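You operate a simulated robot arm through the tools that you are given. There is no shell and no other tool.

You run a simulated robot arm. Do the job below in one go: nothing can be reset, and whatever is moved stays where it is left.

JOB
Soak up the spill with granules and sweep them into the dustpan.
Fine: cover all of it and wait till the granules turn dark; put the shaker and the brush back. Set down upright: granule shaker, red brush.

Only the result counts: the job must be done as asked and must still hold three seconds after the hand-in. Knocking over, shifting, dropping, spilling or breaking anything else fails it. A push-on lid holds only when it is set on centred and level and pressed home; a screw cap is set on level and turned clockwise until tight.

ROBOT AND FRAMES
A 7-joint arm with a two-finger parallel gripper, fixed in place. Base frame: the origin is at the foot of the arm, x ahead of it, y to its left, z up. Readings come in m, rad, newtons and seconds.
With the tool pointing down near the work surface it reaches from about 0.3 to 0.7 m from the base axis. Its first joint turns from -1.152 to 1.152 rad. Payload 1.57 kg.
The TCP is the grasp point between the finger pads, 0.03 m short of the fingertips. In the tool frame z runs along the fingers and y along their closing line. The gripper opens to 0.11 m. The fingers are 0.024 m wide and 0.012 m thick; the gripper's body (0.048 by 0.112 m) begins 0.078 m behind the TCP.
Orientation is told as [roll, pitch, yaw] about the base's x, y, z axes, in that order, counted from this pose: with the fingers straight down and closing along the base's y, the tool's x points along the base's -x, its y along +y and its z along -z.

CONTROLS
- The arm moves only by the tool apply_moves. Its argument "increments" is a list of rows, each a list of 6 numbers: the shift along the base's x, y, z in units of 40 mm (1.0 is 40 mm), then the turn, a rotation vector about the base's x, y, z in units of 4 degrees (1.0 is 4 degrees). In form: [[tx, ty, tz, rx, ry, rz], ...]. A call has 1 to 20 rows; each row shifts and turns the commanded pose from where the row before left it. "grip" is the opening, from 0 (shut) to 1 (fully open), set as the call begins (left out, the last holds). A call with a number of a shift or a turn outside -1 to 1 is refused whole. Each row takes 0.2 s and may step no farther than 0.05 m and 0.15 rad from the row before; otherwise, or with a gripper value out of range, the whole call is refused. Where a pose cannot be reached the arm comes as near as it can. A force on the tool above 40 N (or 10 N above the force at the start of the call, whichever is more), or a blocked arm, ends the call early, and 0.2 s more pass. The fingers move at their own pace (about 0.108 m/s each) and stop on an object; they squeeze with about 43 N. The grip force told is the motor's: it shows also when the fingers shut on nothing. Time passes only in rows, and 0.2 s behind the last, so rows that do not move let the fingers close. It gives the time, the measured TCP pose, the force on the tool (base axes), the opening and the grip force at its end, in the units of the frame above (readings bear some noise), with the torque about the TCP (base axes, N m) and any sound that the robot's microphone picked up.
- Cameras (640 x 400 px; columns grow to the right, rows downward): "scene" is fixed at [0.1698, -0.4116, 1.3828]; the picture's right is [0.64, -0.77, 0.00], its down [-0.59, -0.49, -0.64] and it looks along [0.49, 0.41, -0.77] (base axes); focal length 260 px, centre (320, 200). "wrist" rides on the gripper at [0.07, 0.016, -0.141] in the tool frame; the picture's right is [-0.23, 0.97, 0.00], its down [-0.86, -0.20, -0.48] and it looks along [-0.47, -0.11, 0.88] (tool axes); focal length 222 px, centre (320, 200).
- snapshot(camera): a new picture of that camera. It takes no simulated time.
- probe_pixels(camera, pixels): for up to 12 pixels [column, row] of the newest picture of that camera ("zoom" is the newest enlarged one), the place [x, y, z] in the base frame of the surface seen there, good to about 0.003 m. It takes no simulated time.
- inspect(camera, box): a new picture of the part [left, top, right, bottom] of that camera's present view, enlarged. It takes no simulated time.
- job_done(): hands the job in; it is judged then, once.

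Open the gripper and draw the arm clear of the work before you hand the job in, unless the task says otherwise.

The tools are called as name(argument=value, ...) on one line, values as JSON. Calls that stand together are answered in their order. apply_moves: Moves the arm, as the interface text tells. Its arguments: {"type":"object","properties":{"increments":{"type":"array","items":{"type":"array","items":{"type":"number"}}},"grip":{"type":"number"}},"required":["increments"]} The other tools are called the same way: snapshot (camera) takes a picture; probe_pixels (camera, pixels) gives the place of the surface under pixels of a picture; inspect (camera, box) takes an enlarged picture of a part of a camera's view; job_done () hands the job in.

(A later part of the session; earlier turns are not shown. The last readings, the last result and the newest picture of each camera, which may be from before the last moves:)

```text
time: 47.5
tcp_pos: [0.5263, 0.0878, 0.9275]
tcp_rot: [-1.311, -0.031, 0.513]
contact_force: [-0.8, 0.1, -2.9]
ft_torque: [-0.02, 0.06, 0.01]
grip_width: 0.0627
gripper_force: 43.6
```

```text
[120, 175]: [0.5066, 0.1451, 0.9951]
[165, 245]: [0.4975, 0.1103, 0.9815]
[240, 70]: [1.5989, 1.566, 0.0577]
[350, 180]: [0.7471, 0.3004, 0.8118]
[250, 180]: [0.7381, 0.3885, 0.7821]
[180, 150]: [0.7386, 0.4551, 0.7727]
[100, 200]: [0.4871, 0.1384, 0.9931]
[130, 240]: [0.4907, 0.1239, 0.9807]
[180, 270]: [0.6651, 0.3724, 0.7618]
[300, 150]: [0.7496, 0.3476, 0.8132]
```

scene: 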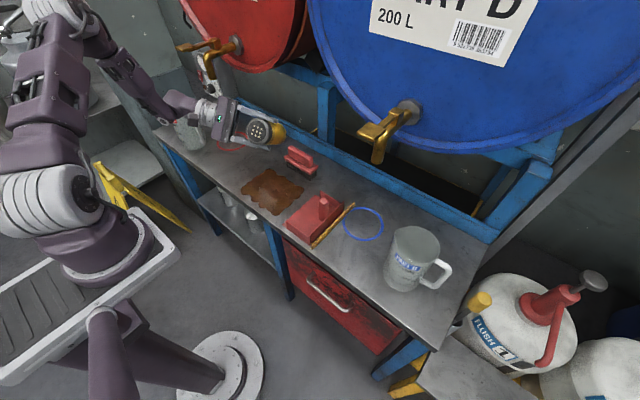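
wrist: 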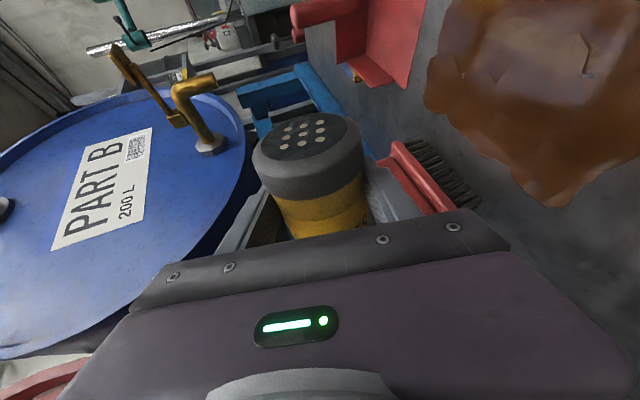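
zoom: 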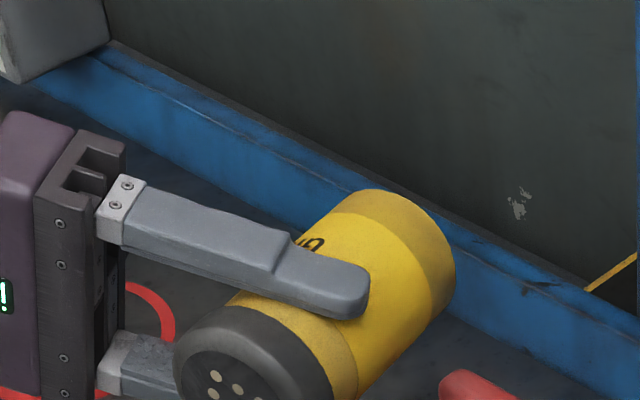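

The shaker crept ~2 cm down in the grip while upright, so I'll keep watching that. The cap is above the spill at about (0.487, 0.067), so I tip further to ~140° roll to start the flow.

apply_moves(increments=[[0, 0, 0, 0.55, -0.96, -0.31], [0, 0, 0, 0.55, -0.96, -0.31], [0, 0, 0, 0.55, -0.96, -0.31], [0, 0, 0, 0.55, -0.96, -0.31], [0, 0, 0, 0.55, -0.96, -0.31], [0, 0, 0, 0.55, -0.96, -0.31], [0, 0, 0, 0.55, -0.96, -0.31], [0, 0, 0, 0.55, -0.96, -0.31], [0, 0, 0, 0, 0, 0]])

inspect(camera="scene", box=[160, 70, 360, 240])

snapshot(camera="wrist")

```text
time: 49.5
tcp_pos: [0.5255, 0.088, 0.9283]
tcp_rot: [-1.24, -0.642, 0.31]
contact_force: [-0.4, 0.5, -3.3]
ft_torque: [0.02, 0.05, 0.02]
grip_width: 0.0626
gripper_force: 43.5
```

```text
2.35 times, centred on (260, 155) of scene
```

zoom: 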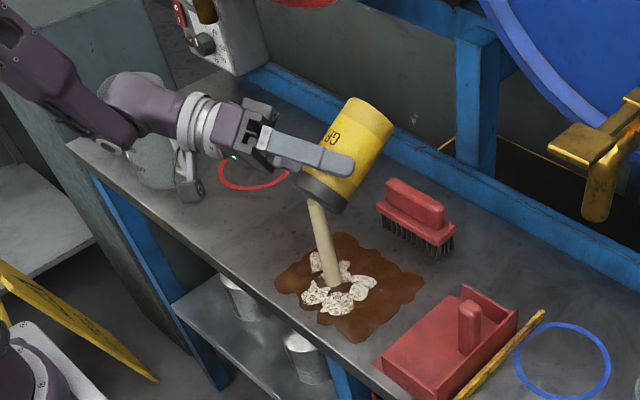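

```text
taken
```

wrist: 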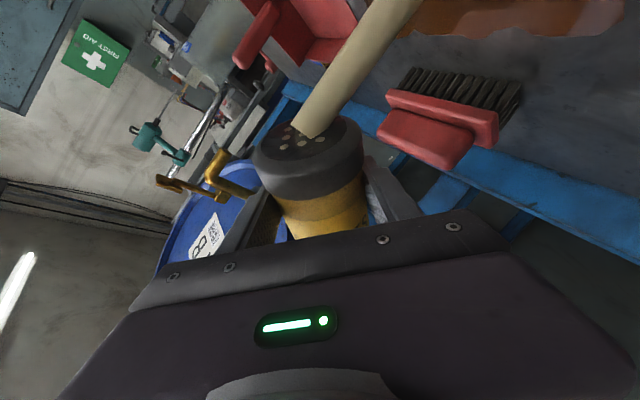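

Granules are flowing in a stream landing at zoom (335,283) on the spill. I measure the landing point relative to the TCP before sweeping it over the spill.

inspect(camera="scene", box=[235, 140, 315, 220])

probe_pixels(camera="zoom", pixels=[[255, 250], [246, 262], [225, 130], [160, 220], [330, 230], [300, 290], [180, 280]])

```text
5.00 times, centred on (275, 180) of scene
```

zoom: 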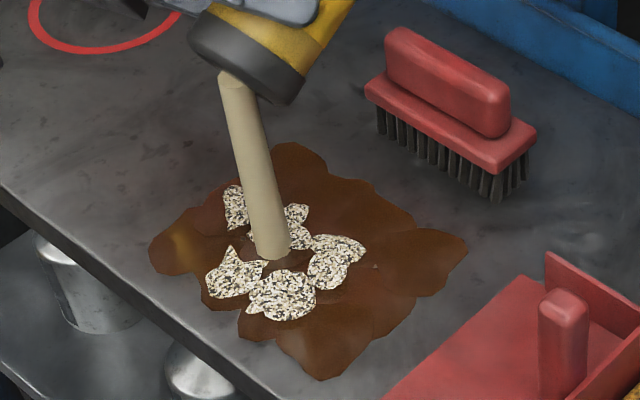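

```text
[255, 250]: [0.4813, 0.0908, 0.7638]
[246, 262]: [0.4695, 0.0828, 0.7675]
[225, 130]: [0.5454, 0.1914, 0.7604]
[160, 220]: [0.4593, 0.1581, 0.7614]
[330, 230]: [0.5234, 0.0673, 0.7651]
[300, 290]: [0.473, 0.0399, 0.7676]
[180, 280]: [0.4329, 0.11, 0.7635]
```

The stream lands at about TCP + (−0.048, 0) and scatters within ~4 cm. First raster pass: along +x at y≈0.09, then over to y≈0.125 and back.

apply_moves(increments=[[0.3, 0, 0, 0, 0, 0], [0.3, 0, 0, 0, 0, 0], [0.3, 0, 0, 0, 0, 0], [0.3, 0, 0, 0, 0, 0], [0.3, 0, 0, 0, 0, 0], [0.2, 0, 0, 0, 0, 0], [0, 0.3, 0, 0, 0, 0], [0, 0.3, 0, 0, 0, 0], [0, 0.3, 0, 0, 0, 0], [-0.3, 0, 0, 0, 0, 0], [-0.3, 0, 0, 0, 0, 0], [-0.3, 0, 0, 0, 0, 0], [-0.3, 0, 0, 0, 0, 0], [-0.3, 0, 0, 0, 0, 0], [-0.3, 0, 0, 0, 0, 0], [-0.3, 0, 0, 0, 0, 0], [-0.2, 0, 0, 0, 0, 0]])

inspect(camera="scene", box=[225, 120, 325, 220])

snapshot(camera="wrist")

```text
time: 53.1
tcp_pos: [0.5034, 0.1238, 0.927]
tcp_rot: [-1.241, -0.643, 0.311]
contact_force: [0.1, -0.3, -3.4]
ft_torque: [-0.01, 0.06, 0.01]
grip_width: 0.0629
gripper_force: 43.1
```

```text
4.00 times, centred on (275, 170) of scene
```

zoom: 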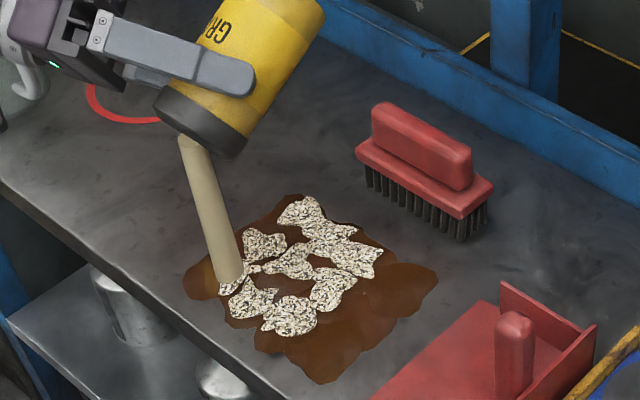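

```text
taken
```

wrist: 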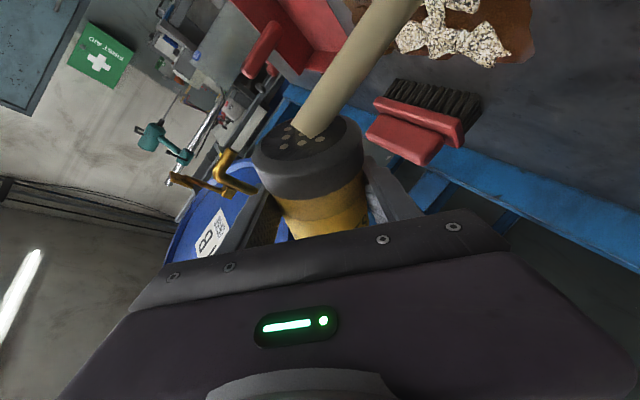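

Coverage follows the stream's track with no further slip. Next I trace the left corner and then down the near edge of the spill (landing x≈0.447).

apply_moves(increments=[[-0.1, 0.25, 0, 0, 0, 0], [-0.1, 0.25, 0, 0, 0, 0], [0, 0, 0, 0, 0, 0], [0, -0.28, 0, 0, 0, 0], [0, -0.28, 0, 0, 0, 0], [0, -0.28, 0, 0, 0, 0], [0, -0.28, 0, 0, 0, 0], [0, -0.28, 0, 0, 0, 0], [0, -0.28, 0, 0, 0, 0], [0, -0.28, 0, 0, 0, 0], [0, -0.28, 0, 0, 0, 0], [0, -0.28, 0, 0, 0, 0], [0, -0.28, 0, 0, 0, 0], [0, -0.28, 0, 0, 0, 0], [0, -0.28, 0, 0, 0, 0], [0, -0.28, 0, 0, 0, 0]])

inspect(camera="scene", box=[225, 120, 325, 220])

snapshot(camera="scene")

```text
time: 56.5
tcp_pos: [0.4947, -0.0029, 0.9276]
tcp_rot: [-1.241, -0.644, 0.31]
contact_force: [0.1, -0.7, -3.4]
ft_torque: [0.02, 0.06, -0.02]
grip_width: 0.0627
gripper_force: 43.4
```

```text
4.00 times, centred on (275, 170) of scene
```

zoom: 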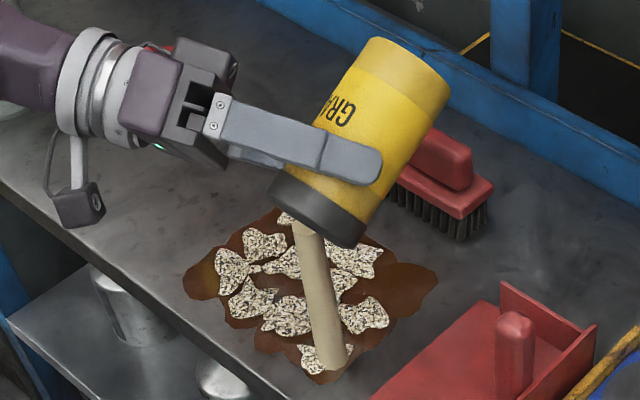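

```text
taken
```

scene: 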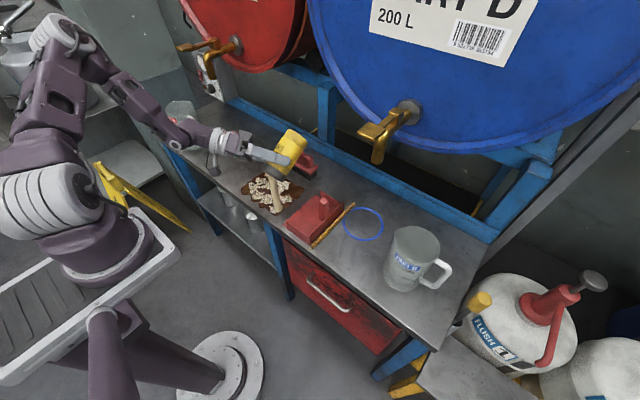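

The patches fill in along the track; the lower-right part is still bare. I run along +x at y≈−0.003 and return along y≈0.03.

apply_moves(increments=[[0.1, -0.1, 0, 0, 0, 0], [0.28, 0, 0, 0, 0, 0], [0.28, 0, 0, 0, 0, 0], [0.28, 0, 0, 0, 0, 0], [0.28, 0, 0, 0, 0, 0], [0.28, 0, 0, 0, 0, 0], [0.28, 0, 0, 0, 0, 0], [0.28, 0, 0, 0, 0, 0], [0.28, 0, 0, 0, 0, 0], [0.28, 0, 0, 0, 0, 0], [0, 0.3, 0, 0, 0, 0], [0, 0.3, 0, 0, 0, 0], [0, 0.3, 0, 0, 0, 0], [-0.28, 0, 0, 0, 0, 0], [-0.28, 0, 0, 0, 0, 0], [-0.28, 0, 0, 0, 0, 0], [-0.28, 0, 0, 0, 0, 0], [-0.28, 0, 0, 0, 0, 0], [-0.28, 0, 0, 0, 0, 0], [-0.28, 0, 0, 0, 0, 0]])

inspect(camera="scene", box=[225, 120, 325, 220])

inspect(camera="wrist", box=[300, 0, 640, 200])

```text
time: 60.7
tcp_pos: [0.5211, 0.0304, 0.9285]
tcp_rot: [-1.243, -0.641, 0.311]
contact_force: [-0.4, 0.2, -3.1]
ft_torque: [0.01, 0.08, 0.01]
grip_width: 0.0628
gripper_force: 42.4
```

```text
4.00 times, centred on (275, 170) of scene
```

zoom: 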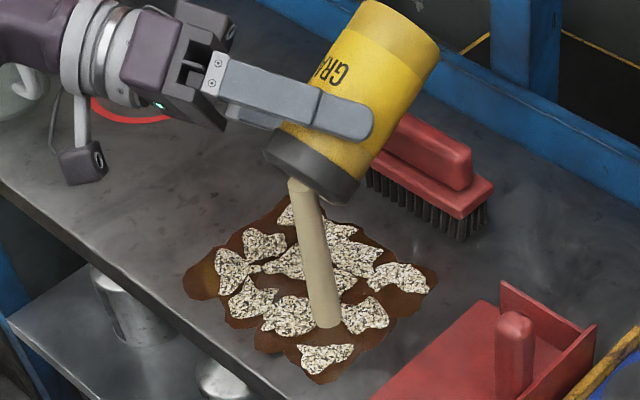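

```text
1.88 times, centred on (470, 100) of wrist
```

zoom: 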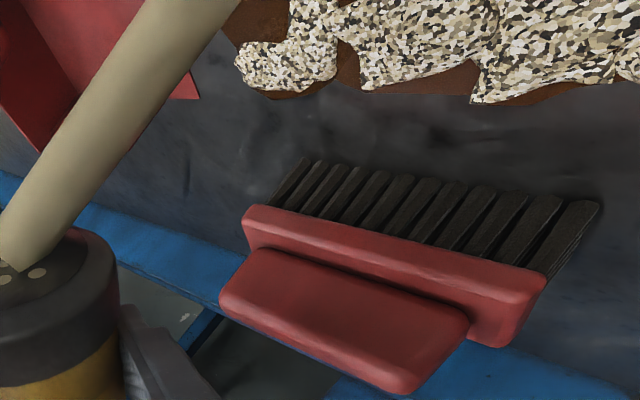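

The patches appear cell by cell and spare narrow gaps. I go over the in-between lines: across at y≈0.06, then along the far edge up to y≈0.14.

apply_moves(increments=[[-0.3, 0.3, 0, 0, 0, 0], [0, 0.35, 0, 0, 0, 0], [0.3, 0, 0, 0, 0, 0], [0.3, 0, 0, 0, 0, 0], [0.3, 0, 0, 0, 0, 0], [0.3, 0, 0, 0, 0, 0], [0.3, 0, 0, 0, 0, 0], [0.3, 0, 0, 0, 0, 0], [0.3, 0, 0, 0, 0, 0], [0.2, 0, 0, 0, 0, 0], [0.1, 0.3, 0, 0, 0, 0], [0, 0.3, 0, 0, 0, 0], [0, 0.3, 0, 0, 0, 0], [0, 0.3, 0, 0, 0, 0], [0, 0.3, 0, 0, 0, 0], [0, 0.3, 0, 0, 0, 0], [-0.3, 0.1, 0, 0, 0, 0], [0, 0, 0, 0, 0, 0]])

inspect(camera="scene", box=[225, 120, 325, 220])

snapshot(camera="wrist")

```text
time: 64.5
tcp_pos: [0.5934, 0.1309, 0.9271]
tcp_rot: [-1.24, -0.642, 0.311]
contact_force: [-0.7, -0.4, -2.3]
ft_torque: [0.01, 0.05, 0.02]
grip_width: 0.0628
gripper_force: 42.8
```

```text
4.00 times, centred on (275, 170) of scene
```

zoom: 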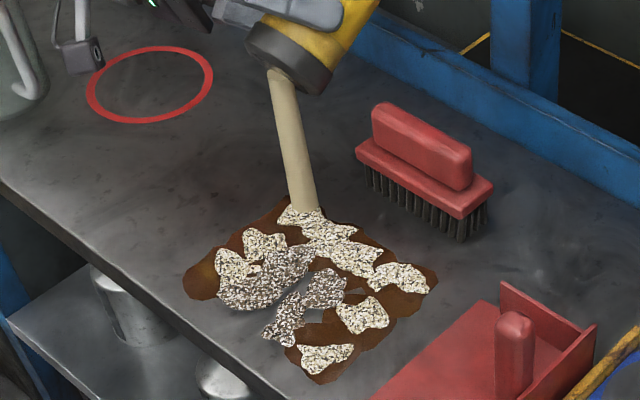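

```text
taken
```

wrist: 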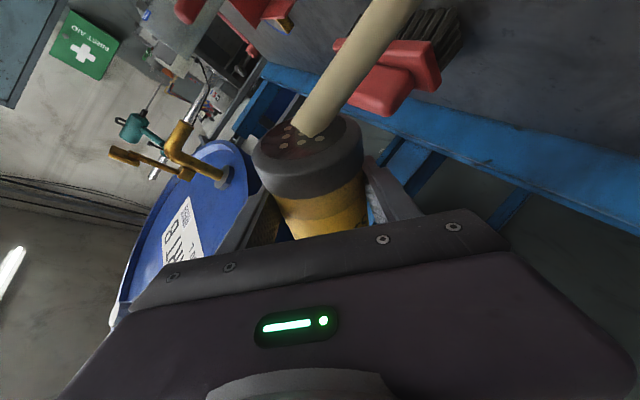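

The first-covered cells have already turned dark and absorbed the brown, so it works. The left corner at zoom (203,282) is still bare, so I run the stream back along y≈0.14 and dwell there.

apply_moves(increments=[[-0.3, 0.1, 0, 0, 0, 0], [-0.3, 0.05, 0, 0, 0, 0], [-0.3, 0.05, 0, 0, 0, 0], [-0.3, 0.05, 0, 0, 0, 0], [-0.3, 0.05, 0, 0, 0, 0], [-0.3, 0.05, 0, 0, 0, 0], [-0.3, 0.05, 0, 0, 0, 0], [-0.3, 0.03, 0, 0, 0, 0], [-0.2, 0, 0, 0, 0, 0], [0, 0, 0, 0, 0, 0], [0, 0, 0, 0, 0, 0], [0, 0, 0, 0, 0, 0], [0, 0, 0, 0, 0, 0]])

inspect(camera="scene", box=[225, 120, 325, 220])

probe_pixels(camera="zoom", pixels=[[200, 285], [300, 375], [380, 325], [415, 280], [290, 205], [225, 245], [340, 235], [350, 370]])

```text
time: 67.3
tcp_pos: [0.4895, 0.148, 0.9286]
tcp_rot: [-1.24, -0.642, 0.31]
contact_force: [0.1, 0.0, -3.5]
ft_torque: [0.03, 0.04, -0.01]
grip_width: 0.0624
gripper_force: 43.2
```

```text
4.00 times, centred on (275, 170) of scene
```

zoom: 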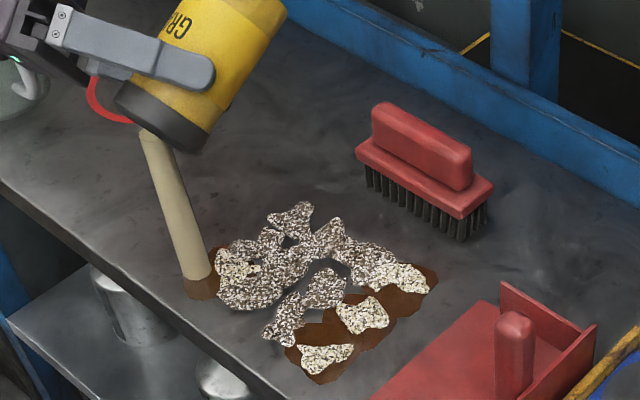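

```text
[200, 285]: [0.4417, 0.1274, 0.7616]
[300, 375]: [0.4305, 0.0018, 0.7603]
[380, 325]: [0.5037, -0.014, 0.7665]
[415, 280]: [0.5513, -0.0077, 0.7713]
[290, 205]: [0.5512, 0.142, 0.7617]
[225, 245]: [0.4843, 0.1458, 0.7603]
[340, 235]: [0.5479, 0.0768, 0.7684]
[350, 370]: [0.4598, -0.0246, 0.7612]
```

Most cells have darkened; the left corner under the stream at (198,285) and the lower-right cells remain. I wiggle the stream over the left corner a bit, then run down the near edge and along the right edge.

apply_moves(increments=[[0, -0.2, 0, 0, 0, 0], [-0.1, -0.2, 0, 0, 0, 0], [0, 0, 0, 0, 0, 0], [0.2, -0.2, 0, 0, 0, 0], [0, 0, 0, 0, 0, 0]])

inspect(camera="scene", box=[225, 120, 325, 220])

```text
time: 68.5
tcp_pos: [0.4932, 0.1244, 0.9265]
tcp_rot: [-1.242, -0.642, 0.312]
contact_force: [0.1, -0.6, -2.9]
ft_torque: [0.01, 0.02, -0.01]
grip_width: 0.0627
gripper_force: 42.3
```

```text
4.00 times, centred on (275, 170) of scene
```

zoom: 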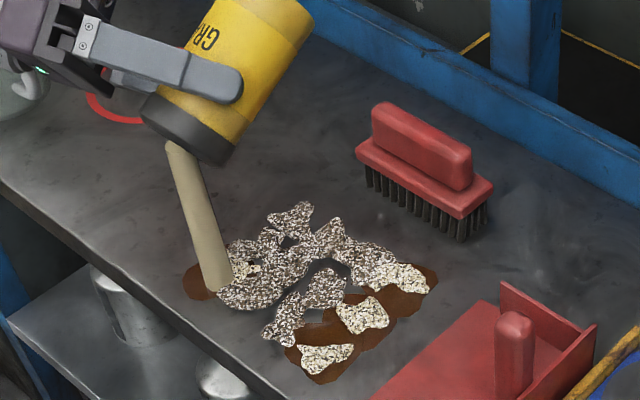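

The left blob at (198,282) has still no granules. I probe it and the stream foot to align exactly.

probe_pixels(camera="zoom", pixels=[[198, 280], [190, 270], [200, 298], [205, 265], [218, 290], [214, 285], [240, 270], [185, 280]])

```text
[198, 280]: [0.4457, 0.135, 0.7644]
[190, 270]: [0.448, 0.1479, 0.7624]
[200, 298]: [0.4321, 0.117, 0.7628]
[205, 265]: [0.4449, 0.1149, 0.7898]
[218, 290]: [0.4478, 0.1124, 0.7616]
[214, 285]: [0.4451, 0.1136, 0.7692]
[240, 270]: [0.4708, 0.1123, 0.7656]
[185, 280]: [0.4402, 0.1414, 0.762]
```

The stream foot is at TCP + (−0.047, −0.011), so I dwell right on the blob centre (0.443, 0.135) for longer.

apply_moves(increments=[[-0.1, 0.3, 0, 0, 0, 0], [0, 0.25, 0, 0, 0, 0], [0, 0, 0, 0, 0, 0], [0, 0, 0, 0, 0, 0], [0, 0, 0, 0, 0, 0], [0, 0, 0, 0, 0, 0], [0, 0, 0, 0, 0, 0], [0, 0, 0, 0, 0, 0]])

inspect(camera="scene", box=[225, 120, 325, 220])

```text
time: 70.3
tcp_pos: [0.4882, 0.1478, 0.9265]
tcp_rot: [-1.241, -0.642, 0.311]
contact_force: [0.5, 0.5, -3.3]
ft_torque: [-0.02, 0.07, 0.0]
grip_width: 0.0627
gripper_force: 43.0
```

```text
4.00 times, centred on (275, 170) of scene
```

zoom: 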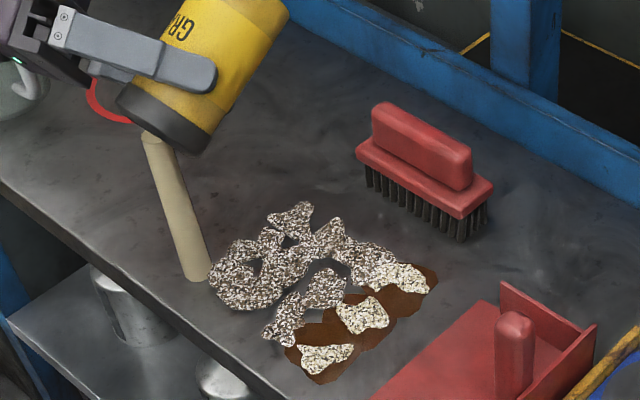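

The left side is now fully dark. I stop the flow by rolling back to level, and wait a bit for the last three light patches at the lower right.

apply_moves(increments=[[0, 0, 0, -0.55, 0.96, 0.31], [0, 0, 0, -0.55, 0.96, 0.31], [0, 0, 0, -0.55, 0.96, 0.31], [0, 0, 0, -0.55, 0.96, 0.31], [0, 0, 0, -0.55, 0.96, 0.31], [0, 0, 0, -0.55, 0.96, 0.31], [0, 0, 0, -0.55, 0.96, 0.31], [0, 0, 0, -0.55, 0.96, 0.31], [0, 0, 0, 0, 0, 0], [0, 0, 0, 0, 0, 0], [0, 0, 0, 0, 0, 0], [0, 0, 0, 0, 0, 0]])

inspect(camera="scene", box=[225, 120, 325, 220])

```text
time: 72.9
tcp_pos: [0.4893, 0.1464, 0.9265]
tcp_rot: [-1.312, -0.027, 0.513]
contact_force: [0.0, 0.7, -2.8]
ft_torque: [0.0, 0.06, 0.0]
grip_width: 0.0626
gripper_force: 43.4
```

```text
4.00 times, centred on (275, 170) of scene
```

zoom: 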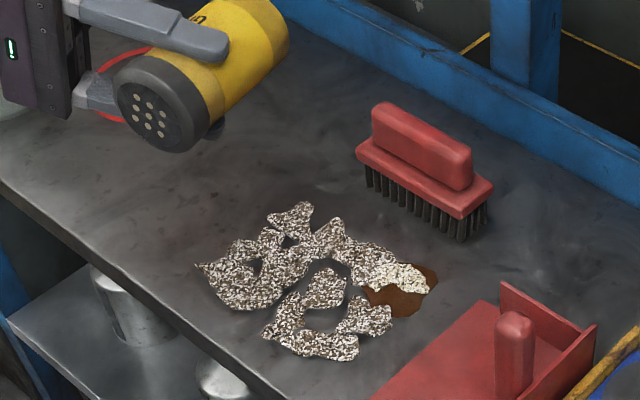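

Only the blob around (405,292) is still brown, with a light patch on its edge. I wait some more.

apply_moves(increments=[[0, 0, 0, 0, 0, 0], [0, 0, 0, 0, 0, 0], [0, 0, 0, 0, 0, 0], [0, 0, 0, 0, 0, 0], [0, 0, 0, 0, 0, 0], [0, 0, 0, 0, 0, 0], [0, 0, 0, 0, 0, 0], [0, 0, 0, 0, 0, 0], [0, 0, 0, 0, 0, 0], [0, 0, 0, 0, 0, 0]])

inspect(camera="scene", box=[225, 120, 325, 220])

```text
time: 75.1
tcp_pos: [0.4893, 0.1471, 0.9271]
tcp_rot: [-1.31, -0.028, 0.513]
contact_force: [-0.7, 0.2, -3.2]
ft_torque: [0.0, 0.04, -0.01]
grip_width: 0.0627
gripper_force: 43.1
```

```text
4.00 times, centred on (275, 170) of scene
```

zoom: 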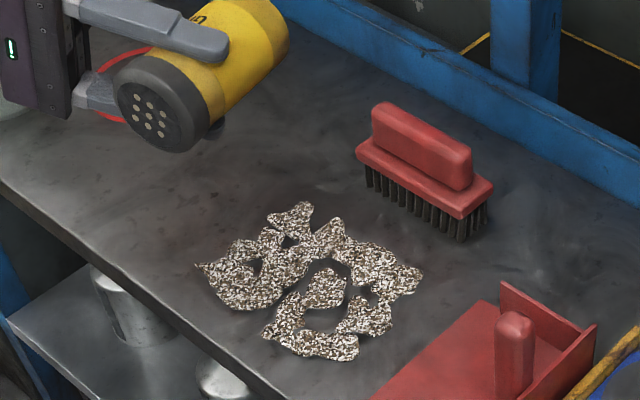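

No brown is left anywhere and all the granules look dark. I now roll the shaker back upright (20 steps), rising slightly.

apply_moves(increments=[[0.05, 0, 0.07, -0.55, 0.96, 0.31], [0.05, 0, 0.07, -0.55, 0.96, 0.31], [0.05, 0, 0.07, -0.55, 0.96, 0.31], [0.05, 0, 0.07, -0.55, 0.96, 0.31], [0.05, 0, 0.07, -0.55, 0.96, 0.31], [0.05, 0, 0.07, -0.55, 0.96, 0.31], [0.05, 0, 0.07, -0.55, 0.96, 0.31], [0.05, 0, 0.07, -0.55, 0.96, 0.31], [0.05, 0, 0.07, -0.55, 0.96, 0.31], [0.05, 0, 0.07, -0.55, 0.96, 0.31], [0.05, 0, 0.07, -0.55, 0.96, 0.31], [0.05, 0, 0.07, -0.55, 0.96, 0.31], [0, 0, 0.07, -0.55, 0.96, 0.31], [0, 0, 0, -0.55, 0.96, 0.31], [0, 0, 0, -0.55, 0.96, 0.31], [0, 0, 0, -0.55, 0.96, 0.31], [0, 0, 0, -0.55, 0.96, 0.31], [0, 0, 0, -0.55, 0.96, 0.31], [0, 0, 0, -0.55, 0.96, 0.31], [0, 0, 0, -0.55, 0.96, 0.31]])

snapshot(camera="wrist")

snapshot(camera="scene")

```text
time: 79.3
tcp_pos: [0.5129, 0.1467, 0.9642]
tcp_rot: [0.008, 1.297, 2.114]
contact_force: [0.1, 0.9, -3.3]
ft_torque: [-0.04, 0.04, 0.0]
grip_width: 0.0628
gripper_force: 42.8
```

```text
taken
```

wrist: 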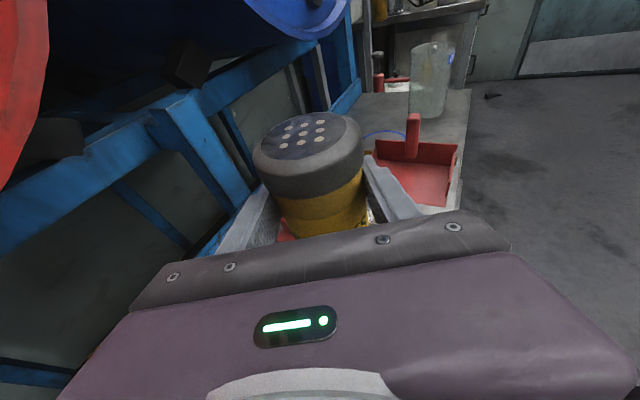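

```text
taken
```

scene: 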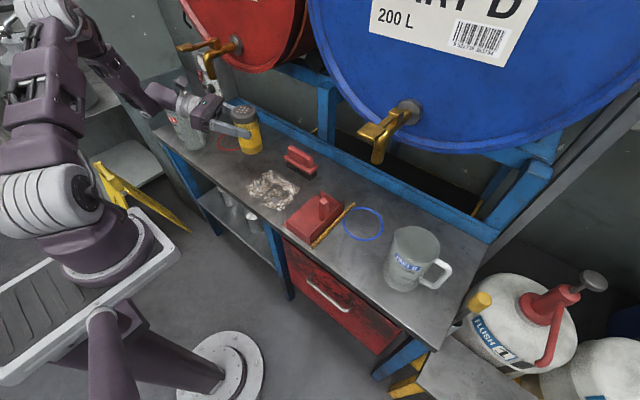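

Upright again with the cap at the same place in the wrist view, so no further slip. I rotate the azimuth back by +60° while moving above its home spot (0.607, 0.2225), staying high.

apply_moves(increments=[[0.157, 0.1, 0.1, 0, 0, 1], [0.157, 0.1, 0, 0, 0, 1], [0.157, 0.1, 0, 0, 0, 1], [0.157, 0.1, 0, 0, 0, 1], [0.157, 0.126, 0, 0, 0, 1], [0.157, 0.126, 0, 0, 0, 1], [0.157, 0.126, 0, 0, 0, 1], [0.157, 0.126, 0, 0, 0, 1], [0.157, 0.126, 0, 0, 0, 1], [0.157, 0.126, 0, 0, 0, 1], [0.157, 0.126, 0, 0, 0, 1], [0.157, 0.15, 0, 0, 0, 1], [0.157, 0.15, 0, 0, 0, 1], [0.157, 0.15, 0, 0, 0, 1], [0.157, 0.15, 0, 0, 0, 0.9], [0, 0, 0, 0, 0, 0]])

inspect(camera="scene", box=[180, 60, 320, 190])

snapshot(camera="wrist")

```text
time: 82.7
tcp_pos: [0.6067, 0.2212, 0.9677]
tcp_rot: [0.0, 1.297, -3.135]
contact_force: [-0.5, 0.3, -4.1]
ft_torque: [0.01, 0.02, 0.0]
grip_width: 0.0626
gripper_force: 43.4
```

```text
3.08 times, centred on (250, 125) of scene
```

zoom: 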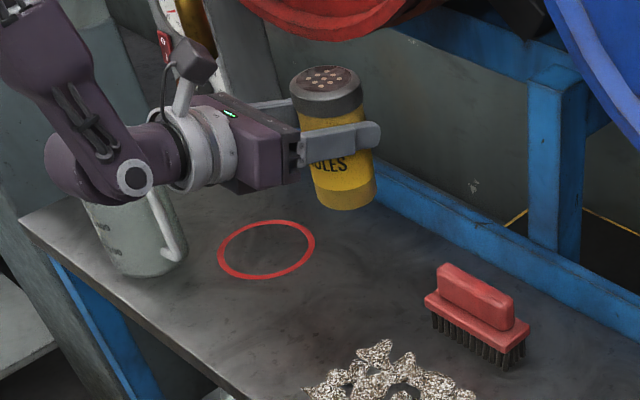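

```text
taken
```

wrist: 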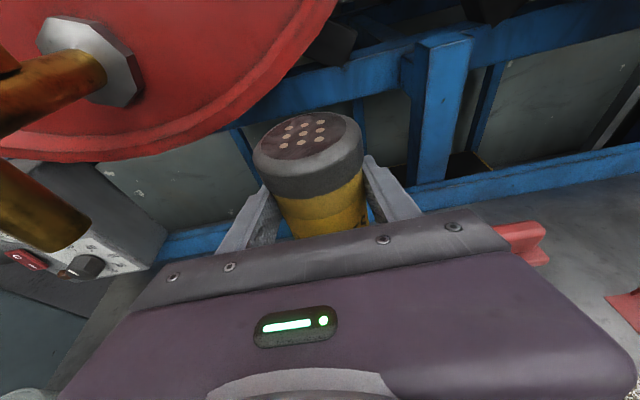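

I check the shaker's tilt and its lowest point from the scene zoom before lowering.

probe_pixels(camera="zoom", pixels=[[322, 100], [325, 115], [345, 175], [347, 190], [348, 205], [330, 72], [295, 85], [360, 85], [325, 92]])

probe_pixels(camera="wrist", pixels=[[290, 155], [300, 190], [305, 130], [255, 160], [362, 150], [320, 118], [320, 210]])

```text
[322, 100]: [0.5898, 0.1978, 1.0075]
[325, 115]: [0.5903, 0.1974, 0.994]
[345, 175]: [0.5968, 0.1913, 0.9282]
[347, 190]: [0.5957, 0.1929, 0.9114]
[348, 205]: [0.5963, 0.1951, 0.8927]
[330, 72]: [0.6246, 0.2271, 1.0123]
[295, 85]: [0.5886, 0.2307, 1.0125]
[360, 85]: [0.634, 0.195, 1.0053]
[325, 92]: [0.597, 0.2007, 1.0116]
```

```text
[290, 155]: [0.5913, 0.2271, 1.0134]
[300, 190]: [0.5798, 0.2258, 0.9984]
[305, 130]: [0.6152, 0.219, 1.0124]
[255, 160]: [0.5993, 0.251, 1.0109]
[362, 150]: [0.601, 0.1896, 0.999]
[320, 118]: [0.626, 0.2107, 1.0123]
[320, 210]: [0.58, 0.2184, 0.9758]
```

The top is level (z≈1.0125 throughout), with the bottom about 0.080 below the TCP. I lower to just above the bench and then feel for contact in fine steps.

apply_moves(increments=[[0, 0.03, -0.7, 0, 0, 0], [0, 0, -0.8, 0, 0, 0], [0, 0, -0.8, 0, 0, 0], [0, 0, -0.4, 0, 0, 0], [0, 0, -0.2, 0, 0, 0], [0, 0, -0.1, 0, 0, 0], [0, 0, -0.05, 0, 0, 0], [0, 0, 0, 0, 0, 0], [0, 0, 0, 0, 0, 0]])

```text
time: 84.7
tcp_pos: [0.6073, 0.2233, 0.846]
tcp_rot: [0.004, 1.297, -3.133]
contact_force: [0.2, -0.4, -3.3]
ft_torque: [0.0, 0.05, 0.05]
grip_width: 0.0625
gripper_force: 42.4
```

No contact yet at z 0.846, so I continue in 1 mm steps.

apply_moves(increments=[[0, 0, -0.03, 0, 0, 0], [0, 0, -0.03, 0, 0, 0], [0, 0, -0.03, 0, 0, 0], [0, 0, 0, 0, 0, 0]])

inspect(camera="scene", box=[220, 100, 300, 170])

probe_pixels(camera="zoom", pixels=[[310, 120], [330, 340], [330, 320]])

```text
time: 85.7
tcp_pos: [0.6079, 0.2241, 0.8423]
tcp_rot: [0.003, 1.297, -3.134]
contact_force: [0.2, 0.9, -2.6]
ft_torque: [0.02, 0.0, 0.01]
grip_width: 0.0626
gripper_force: 42.9
```

```text
5.71 times, centred on (260, 135) of scene
```

zoom: 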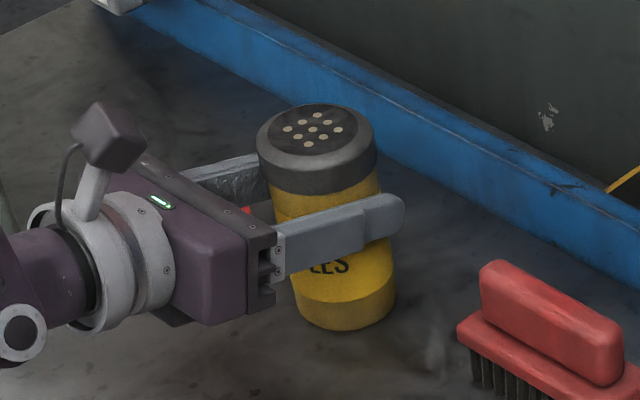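

```text
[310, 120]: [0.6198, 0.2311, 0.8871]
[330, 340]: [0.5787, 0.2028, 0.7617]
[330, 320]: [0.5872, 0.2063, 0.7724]
```

The cap top reads 0.887 as it did at the start, so it is at the bench. I press 1–2 mm more to feel contact.

apply_moves(increments=[[0, 0, -0.03, 0, 0, 0], [0, 0, 0, 0, 0, 0]])

```text
time: 86.3
tcp_pos: [0.6082, 0.2224, 0.8424]
tcp_rot: [0.001, 1.299, -3.139]
contact_force: [1.0, 0.9, 4.5]
ft_torque: [0.32, -0.23, 0.14]
grip_width: 0.0625
gripper_force: 43.2
```

Contact felt (+4.5 N up). I open the gripper here.

apply_moves(increments=[[0, 0, 0, 0, 0, 0], [0, 0, 0, 0, 0, 0], [0, 0, 0, 0, 0, 0], [0, 0, 0, 0, 0, 0]], grip=1)

inspect(camera="scene", box=[220, 100, 300, 170])

probe_pixels(camera="zoom", pixels=[[310, 120], [330, 340], [310, 130], [270, 130], [360, 130], [300, 150]])

snapshot(camera="wrist")

```text
time: 87.3
tcp_pos: [0.6077, 0.223, 0.8413]
tcp_rot: [0.003, 1.298, -3.136]
contact_force: [0.6, -0.1, 0.9]
ft_torque: [-0.02, -0.02, 0.02]
grip_width: 0.1099
gripper_force: 0.1
```

```text
5.71 times, centred on (260, 135) of scene
```

zoom: 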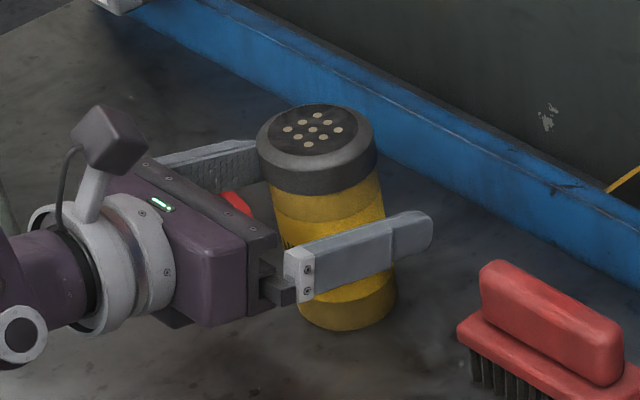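

```text
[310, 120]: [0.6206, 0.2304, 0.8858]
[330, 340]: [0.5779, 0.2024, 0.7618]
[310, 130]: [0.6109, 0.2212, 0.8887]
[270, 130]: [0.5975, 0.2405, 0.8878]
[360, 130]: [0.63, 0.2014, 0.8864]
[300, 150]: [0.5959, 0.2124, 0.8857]
```

```text
taken
```

wrist: 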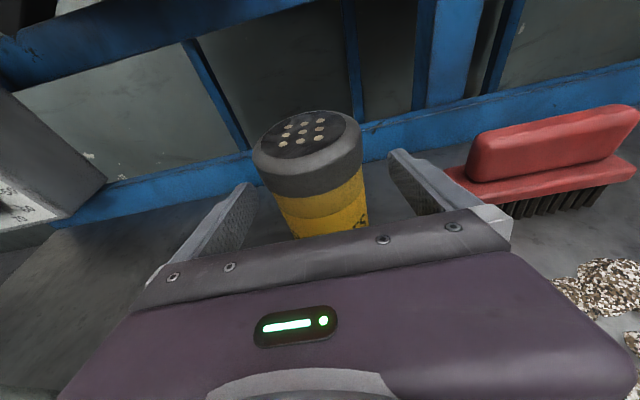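

The shaker stands upright at its start place (top z≈0.887). I withdraw straight back, then rise and pitch the tool downward.

apply_moves(increments=[[-0.5, 0, 0, 0, 0, 0], [-0.7, 0, 0, 0, 0, 0], [-0.8, 0, 0, 0, 0, 0], [-0.7, 0, 0.2, 0, 0, 0], [0, 0, 0.7, 0, 0.5, 0], [0, -0.2, 0.7, 0, 1, 0], [0, -0.3, 0.7, 0, 1, 0], [0, -0.3, 0.7, 0, 1, 0], [0, -0.3, 0.7, 0, 1, 0], [0, -0.3, 0.5, 0, 1, 0], [0, -0.3, 0, 0, 1, 0], [0, -0.3, 0, 0, 1, 0], [0, -0.3, 0, 0, 1, 0], [0, 0, 0, 0, 1, 0], [0, 0, 0, 0, 1, 0], [0, 0, 0, 0, 1, 0], [0, 0, 0, 0, 0, 0]])

snapshot(camera="scene")

```text
time: 90.9
tcp_pos: [0.4998, 0.1311, 1.0099]
tcp_rot: [-0.005, 0.494, -3.141]
contact_force: [-0.1, -0.5, 0.3]
ft_torque: [-0.01, 0.03, 0.01]
grip_width: 0.11
gripper_force: 0.0
```

```text
taken
```

scene: 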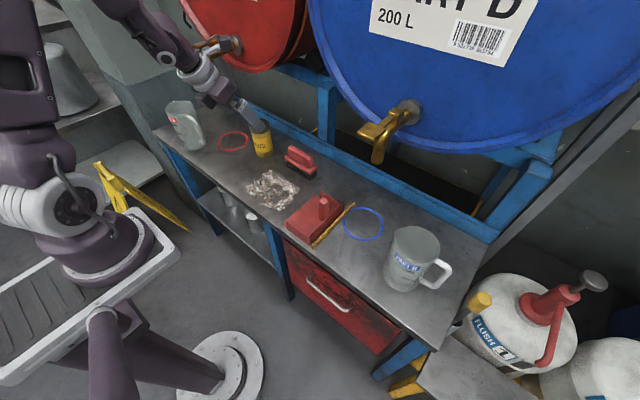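

Good. I finish pitching to straight down and start turning the yaw by −90° to align with the brush.

apply_moves(increments=[[0, -0.2, 0, 0, 1, 0], [0, -0.2, 0, 0, 1, 0], [0, -0.2, 0, 0, 1, 0], [0, -0.2, 0, 0, 1, 0], [0, -0.2, 0, 0, 1, 0], [0, -0.2, 0, 0, 1, 0], [0, -0.2, 0, 0, 1.075, 0], [0, 0, 0, 0, 0, -1]])

apply_moves(increments=[[0, -0.2, 0, 0, 1, 0], [0, -0.2, 0, 0, 1, 0], [0, -0.2, 0, 0, 1, 0], [0, -0.2, 0, 0, 1, 0], [0, -0.2, 0, 0, 1, 0], [0, -0.2, 0, 0, 1, 0], [0, -0.2, 0, 0, 1, 0], [0, 0, 0, 0, 0, -1], [0, 0, 0, 0, 0, -1], [0, 0, 0, 0, 0, -1], [0, 0, 0, 0, 0, -1], [0, 0, 0, 0, 0, -1], [0, 0, 0, 0, 0, -1], [0, 0, 0, 0, 0, -1], [0, 0, 0, 0, 0, -1], [0, 0, 0, 0, 0, -1], [0, 0, 0, 0, 0, -1], [0, 0, 0, 0, 0, 0]])

snapshot(camera="scene")

```text
refused: 1.075 is not a number from -1 to 1
```

```text
time: 94.7
tcp_pos: [0.4984, 0.0746, 1.0093]
tcp_rot: [-0.004, 0.005, 2.446]
contact_force: [-0.5, -0.6, 0.8]
ft_torque: [0.0, 0.03, -0.03]
grip_width: 0.11
gripper_force: 0.0
```

```text
taken
```

scene: 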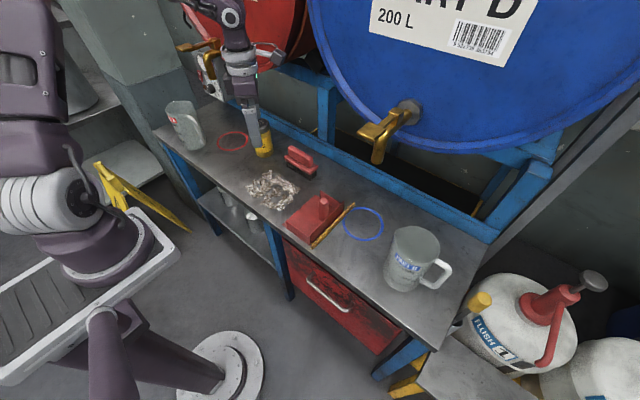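

Tool is straight down. I finish the yaw to 90° and move above the brush at about (0.628, 0.051, 0.95).

apply_moves(increments=[[0.25, -0.04, -0.1, 0, 0, -1], [0.25, -0.04, -0.1, 0, 0, -1], [0.25, -0.04, -0.1, 0, 0, -1], [0.25, -0.04, -0.1, 0, 0, -1], [0.25, -0.04, -0.1, 0, 0, -1], [0.25, -0.04, -0.1, 0, 0, -1], [0.25, -0.05, -0.1, 0, 0, -1], [0.25, -0.05, -0.1, 0, 0, -1], [0.25, -0.05, -0.1, 0, 0, -1], [0.25, -0.05, -0.1, 0, 0, -1], [0.25, -0.05, -0.1, 0, 0, -1], [0.25, -0.05, -0.1, 0, 0, -1], [0.24, -0.05, -0.1, 0, 0, -0.54], [0, 0, 0, 0, 0, 0]])

snapshot(camera="wrist")

inspect(camera="scene", box=[200, 40, 360, 220])

```text
time: 97.7
tcp_pos: [0.6286, 0.0516, 0.9586]
tcp_rot: [-0.003, 0.004, 1.569]
contact_force: [0.2, 0.2, -0.6]
ft_torque: [0.03, 0.0, 0.03]
grip_width: 0.11
gripper_force: 0.1
```

```text
taken
```

wrist: 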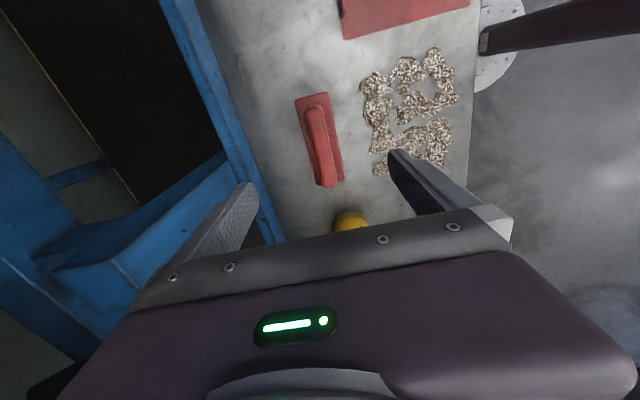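

```text
2.22 times, centred on (280, 130) of scene
```

zoom: 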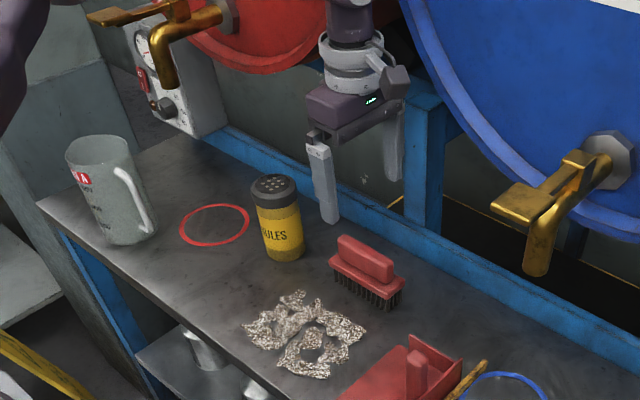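

The brush appears at wrist (320,140). I probe its handle edges for exact centring.

probe_pixels(camera="wrist", pixels=[[310, 115], [322, 112], [320, 150], [332, 148], [326, 180], [336, 178], [313, 130], [327, 128], [330, 165], [303, 120], [333, 115], [340, 160]])

```text
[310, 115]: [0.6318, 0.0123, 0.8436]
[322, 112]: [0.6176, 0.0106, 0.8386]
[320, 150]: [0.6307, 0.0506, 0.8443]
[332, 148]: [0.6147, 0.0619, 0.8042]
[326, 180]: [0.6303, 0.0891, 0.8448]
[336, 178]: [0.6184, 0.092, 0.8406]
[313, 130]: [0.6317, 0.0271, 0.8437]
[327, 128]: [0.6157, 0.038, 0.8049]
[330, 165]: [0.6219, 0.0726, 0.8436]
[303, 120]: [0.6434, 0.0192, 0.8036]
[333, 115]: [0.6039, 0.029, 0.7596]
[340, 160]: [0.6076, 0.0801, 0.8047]
```

The handle is centred on (0.6275, 0.051), running along y. I half-close, descend to z≈0.839 (tips just above the brush block at 0.806), then grip.

apply_moves(increments=[[-0.02, 0, -0.5, 0, 0, 0], [0, 0, -0.8, 0, 0, 0], [0, 0, -0.8, 0, 0, 0], [0, 0, -0.6, 0, 0, 0], [0, 0, -0.28, 0, 0, 0], [0, 0, 0, 0, 0, 0]], grip=0.55)

inspect(camera="scene", box=[240, 100, 360, 200])

```text
time: 99.1
tcp_pos: [0.628, 0.0503, 0.8372]
tcp_rot: [-0.005, 0.004, 1.569]
contact_force: [0.8, 0.8, -0.7]
ft_torque: [-0.01, 0.0, -0.03]
grip_width: 0.0608
gripper_force: 0.0
```

```text
4.00 times, centred on (300, 150) of scene
```

zoom: 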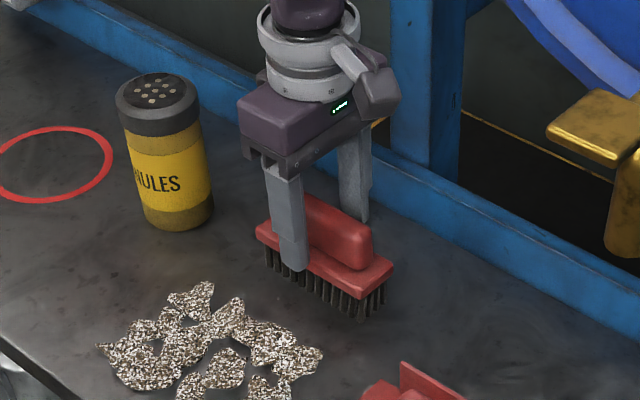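

The fingers straddle the handle, tips just above the block. I close on it.

apply_moves(increments=[[0, 0, 0, 0, 0, 0], [0, 0, 0, 0, 0, 0], [0, 0, 0, 0, 0, 0], [0, 0, 0, 0, 0, 0]], grip=0)

```text
time: 100.1
tcp_pos: [0.6286, 0.0509, 0.8381]
tcp_rot: [-0.006, 0.006, 1.57]
contact_force: [-0.3, 0.5, 0.1]
ft_torque: [0.01, 0.02, -0.01]
grip_width: 0.0213
gripper_force: 34.7
```

Gripped at 0.021 m. I lift slowly and check for slip.

apply_moves(increments=[[0, 0, 0.2, 0, 0, 0], [0, 0, 0.4, 0, 0, 0], [0, 0, 0.5, 0, 0, 0], [0, 0, 0.5, 0, 0, 0], [0, 0, 0.3, 0, 0, 0], [0, 0, 0, 0, 0, 0]])

inspect(camera="scene", box=[240, 90, 360, 190])

probe_pixels(camera="zoom", pixels=[[350, 225], [270, 230], [385, 240], [340, 230], [355, 250], [365, 285], [270, 250]])

```text
time: 101.5
tcp_pos: [0.6273, 0.0511, 0.9132]
tcp_rot: [-0.004, 0.005, 1.571]
contact_force: [-0.4, 0.1, -1.1]
ft_torque: [-0.01, 0.02, -0.02]
grip_width: 0.0215
gripper_force: 34.5
```

```text
4.00 times, centred on (300, 140) of scene
```

zoom: 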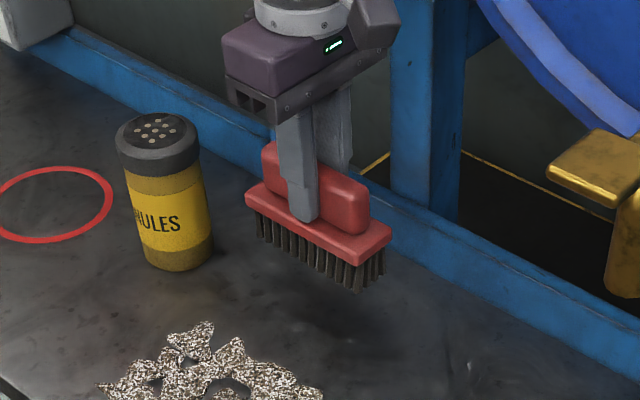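

```text
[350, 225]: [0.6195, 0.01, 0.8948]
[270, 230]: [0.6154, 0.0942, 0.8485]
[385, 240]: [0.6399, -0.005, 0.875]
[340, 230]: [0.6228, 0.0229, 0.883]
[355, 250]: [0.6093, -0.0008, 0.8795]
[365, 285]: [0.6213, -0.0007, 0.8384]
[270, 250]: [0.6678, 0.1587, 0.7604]
```

No tilt or slip (bristle tips at ~0.838, as expected). I now turn the brush 90° so its length lies across x, moving to the +y side of the granules at about (0.50, 0.187).

apply_moves(increments=[[-0.159, 0.17, 0, 0, 0, -1], [-0.159, 0.17, 0, 0, 0, -1], [-0.159, 0.17, 0, 0, 0, -1], [-0.159, 0.17, 0, 0, 0, -1], [-0.159, 0.17, 0, 0, 0, -1], [-0.159, 0.17, 0, 0, 0, -1], [-0.159, 0.17, 0, 0, 0, -1], [-0.159, 0.17, 0, 0, 0, -1], [-0.159, 0.17, 0, 0, 0, -1], [-0.159, 0.17, 0, 0, 0, -1], [-0.159, 0.17, 0, 0, 0, -1], [-0.159, 0.17, 0, 0, 0, -1], [-0.159, 0.17, 0, 0, 0, -1], [-0.159, 0.17, 0, 0, 0, -1], [-0.159, 0.17, 0, 0, 0, -1], [-0.159, 0.17, 0, 0, 0, -1], [-0.159, 0.17, 0, 0, 0, -1], [-0.159, 0.17, 0, 0, 0, -1], [-0.159, 0.17, 0, 0, 0, -1], [-0.159, 0.17, 0, 0, 0, -1]])

apply_moves(increments=[[0, 0, 0, 0, 0, -1], [0, 0, 0, 0, 0, -1], [0, 0, 0, 0, 0, -0.5], [0, 0, 0, 0, 0, 0]])

snapshot(camera="scene")

inspect(camera="scene", box=[220, 110, 360, 230])

```text
time: 105.7
tcp_pos: [0.501, 0.1868, 0.9141]
tcp_rot: [-0.005, 0.006, 0.171]
contact_force: [0.3, 0.2, -1.5]
ft_torque: [0.0, -0.02, -0.02]
grip_width: 0.0214
gripper_force: 35.3
```

```text
time: 106.7
tcp_pos: [0.5006, 0.1874, 0.913]
tcp_rot: [-0.003, 0.005, -0.002]
contact_force: [0.0, -0.3, -1.2]
ft_torque: [0.0, 0.0, 0.02]
grip_width: 0.0216
gripper_force: 34.8
```

```text
taken
```

scene: 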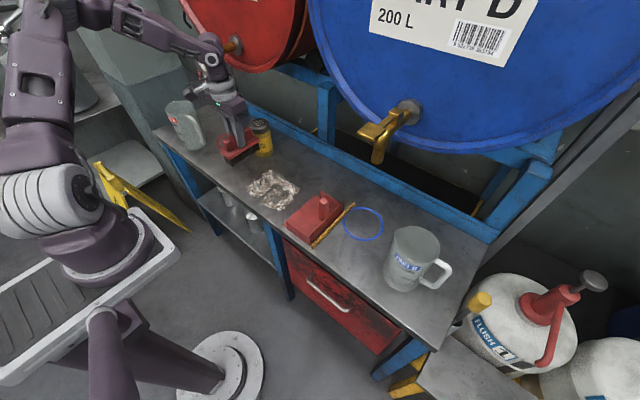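

```text
3.33 times, centred on (290, 170) of scene
```

zoom: 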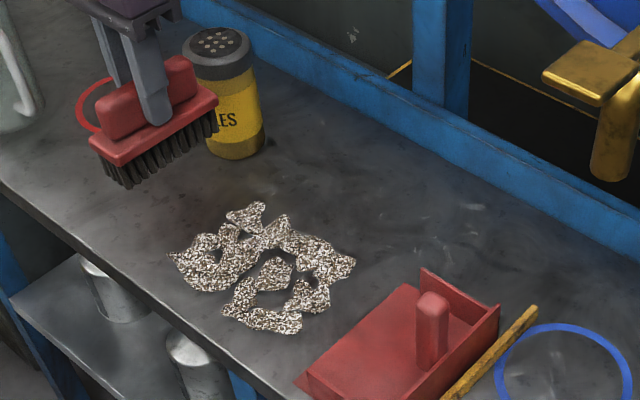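

The brush is aligned across x. I probe the extent of the granules.

probe_pixels(camera="zoom", pixels=[[174, 256], [228, 214], [258, 206], [288, 216], [352, 262], [328, 302], [300, 330], [228, 312], [195, 288], [250, 325], [340, 250], [262, 280]])

probe_pixels(camera="zoom", pixels=[[296, 382], [405, 284], [310, 385], [400, 300], [360, 340], [380, 350], [350, 370], [300, 360], [415, 300], [240, 350]])

```text
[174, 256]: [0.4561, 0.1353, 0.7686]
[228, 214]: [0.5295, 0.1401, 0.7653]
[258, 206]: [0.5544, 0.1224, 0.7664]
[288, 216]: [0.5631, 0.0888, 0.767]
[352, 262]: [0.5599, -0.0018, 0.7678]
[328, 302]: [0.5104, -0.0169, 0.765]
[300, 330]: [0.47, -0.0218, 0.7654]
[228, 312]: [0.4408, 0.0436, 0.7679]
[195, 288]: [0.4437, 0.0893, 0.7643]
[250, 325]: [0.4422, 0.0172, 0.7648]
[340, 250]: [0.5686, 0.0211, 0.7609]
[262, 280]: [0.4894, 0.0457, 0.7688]
```

```text
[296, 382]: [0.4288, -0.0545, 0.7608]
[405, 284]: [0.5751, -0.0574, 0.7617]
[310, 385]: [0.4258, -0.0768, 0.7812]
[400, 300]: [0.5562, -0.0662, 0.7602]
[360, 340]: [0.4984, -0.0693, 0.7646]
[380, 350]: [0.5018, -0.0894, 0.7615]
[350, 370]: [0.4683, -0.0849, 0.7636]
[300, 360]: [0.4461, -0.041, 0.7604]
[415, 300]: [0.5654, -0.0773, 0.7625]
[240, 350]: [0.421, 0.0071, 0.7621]
```

Granules span x 0.438–0.564, y −0.022–0.142. First stroke: set the brush down at (0.512, 0.167), bristles on the bench, then sweep toward −y in slow steps to just before the pan lip.

apply_moves(increments=[[0.288, -0.5, 0, 0, 0, 0], [0, 0, -0.8, 0, 0, 0], [0, 0, -0.8, 0, 0, 0], [0, 0, -0.22, 0, 0, 0], [0, 0, 0, 0, 0, 0]])

inspect(camera="scene", box=[220, 110, 360, 230])

```text
time: 107.9
tcp_pos: [0.5132, 0.1682, 0.8406]
tcp_rot: [-0.004, 0.006, -0.002]
contact_force: [0.4, -0.2, -2.3]
ft_torque: [0.01, -0.04, 0.03]
grip_width: 0.0213
gripper_force: 34.2
```

```text
3.33 times, centred on (290, 170) of scene
```

zoom: 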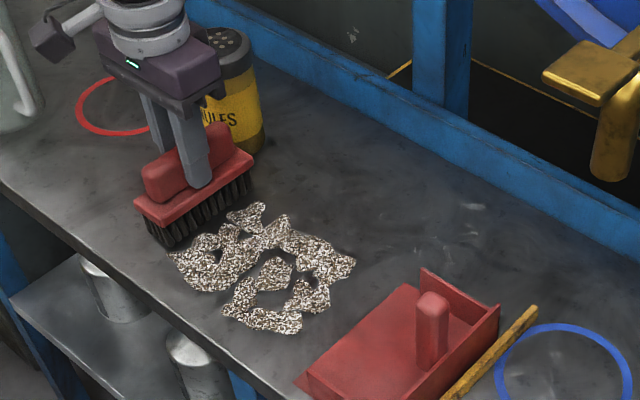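

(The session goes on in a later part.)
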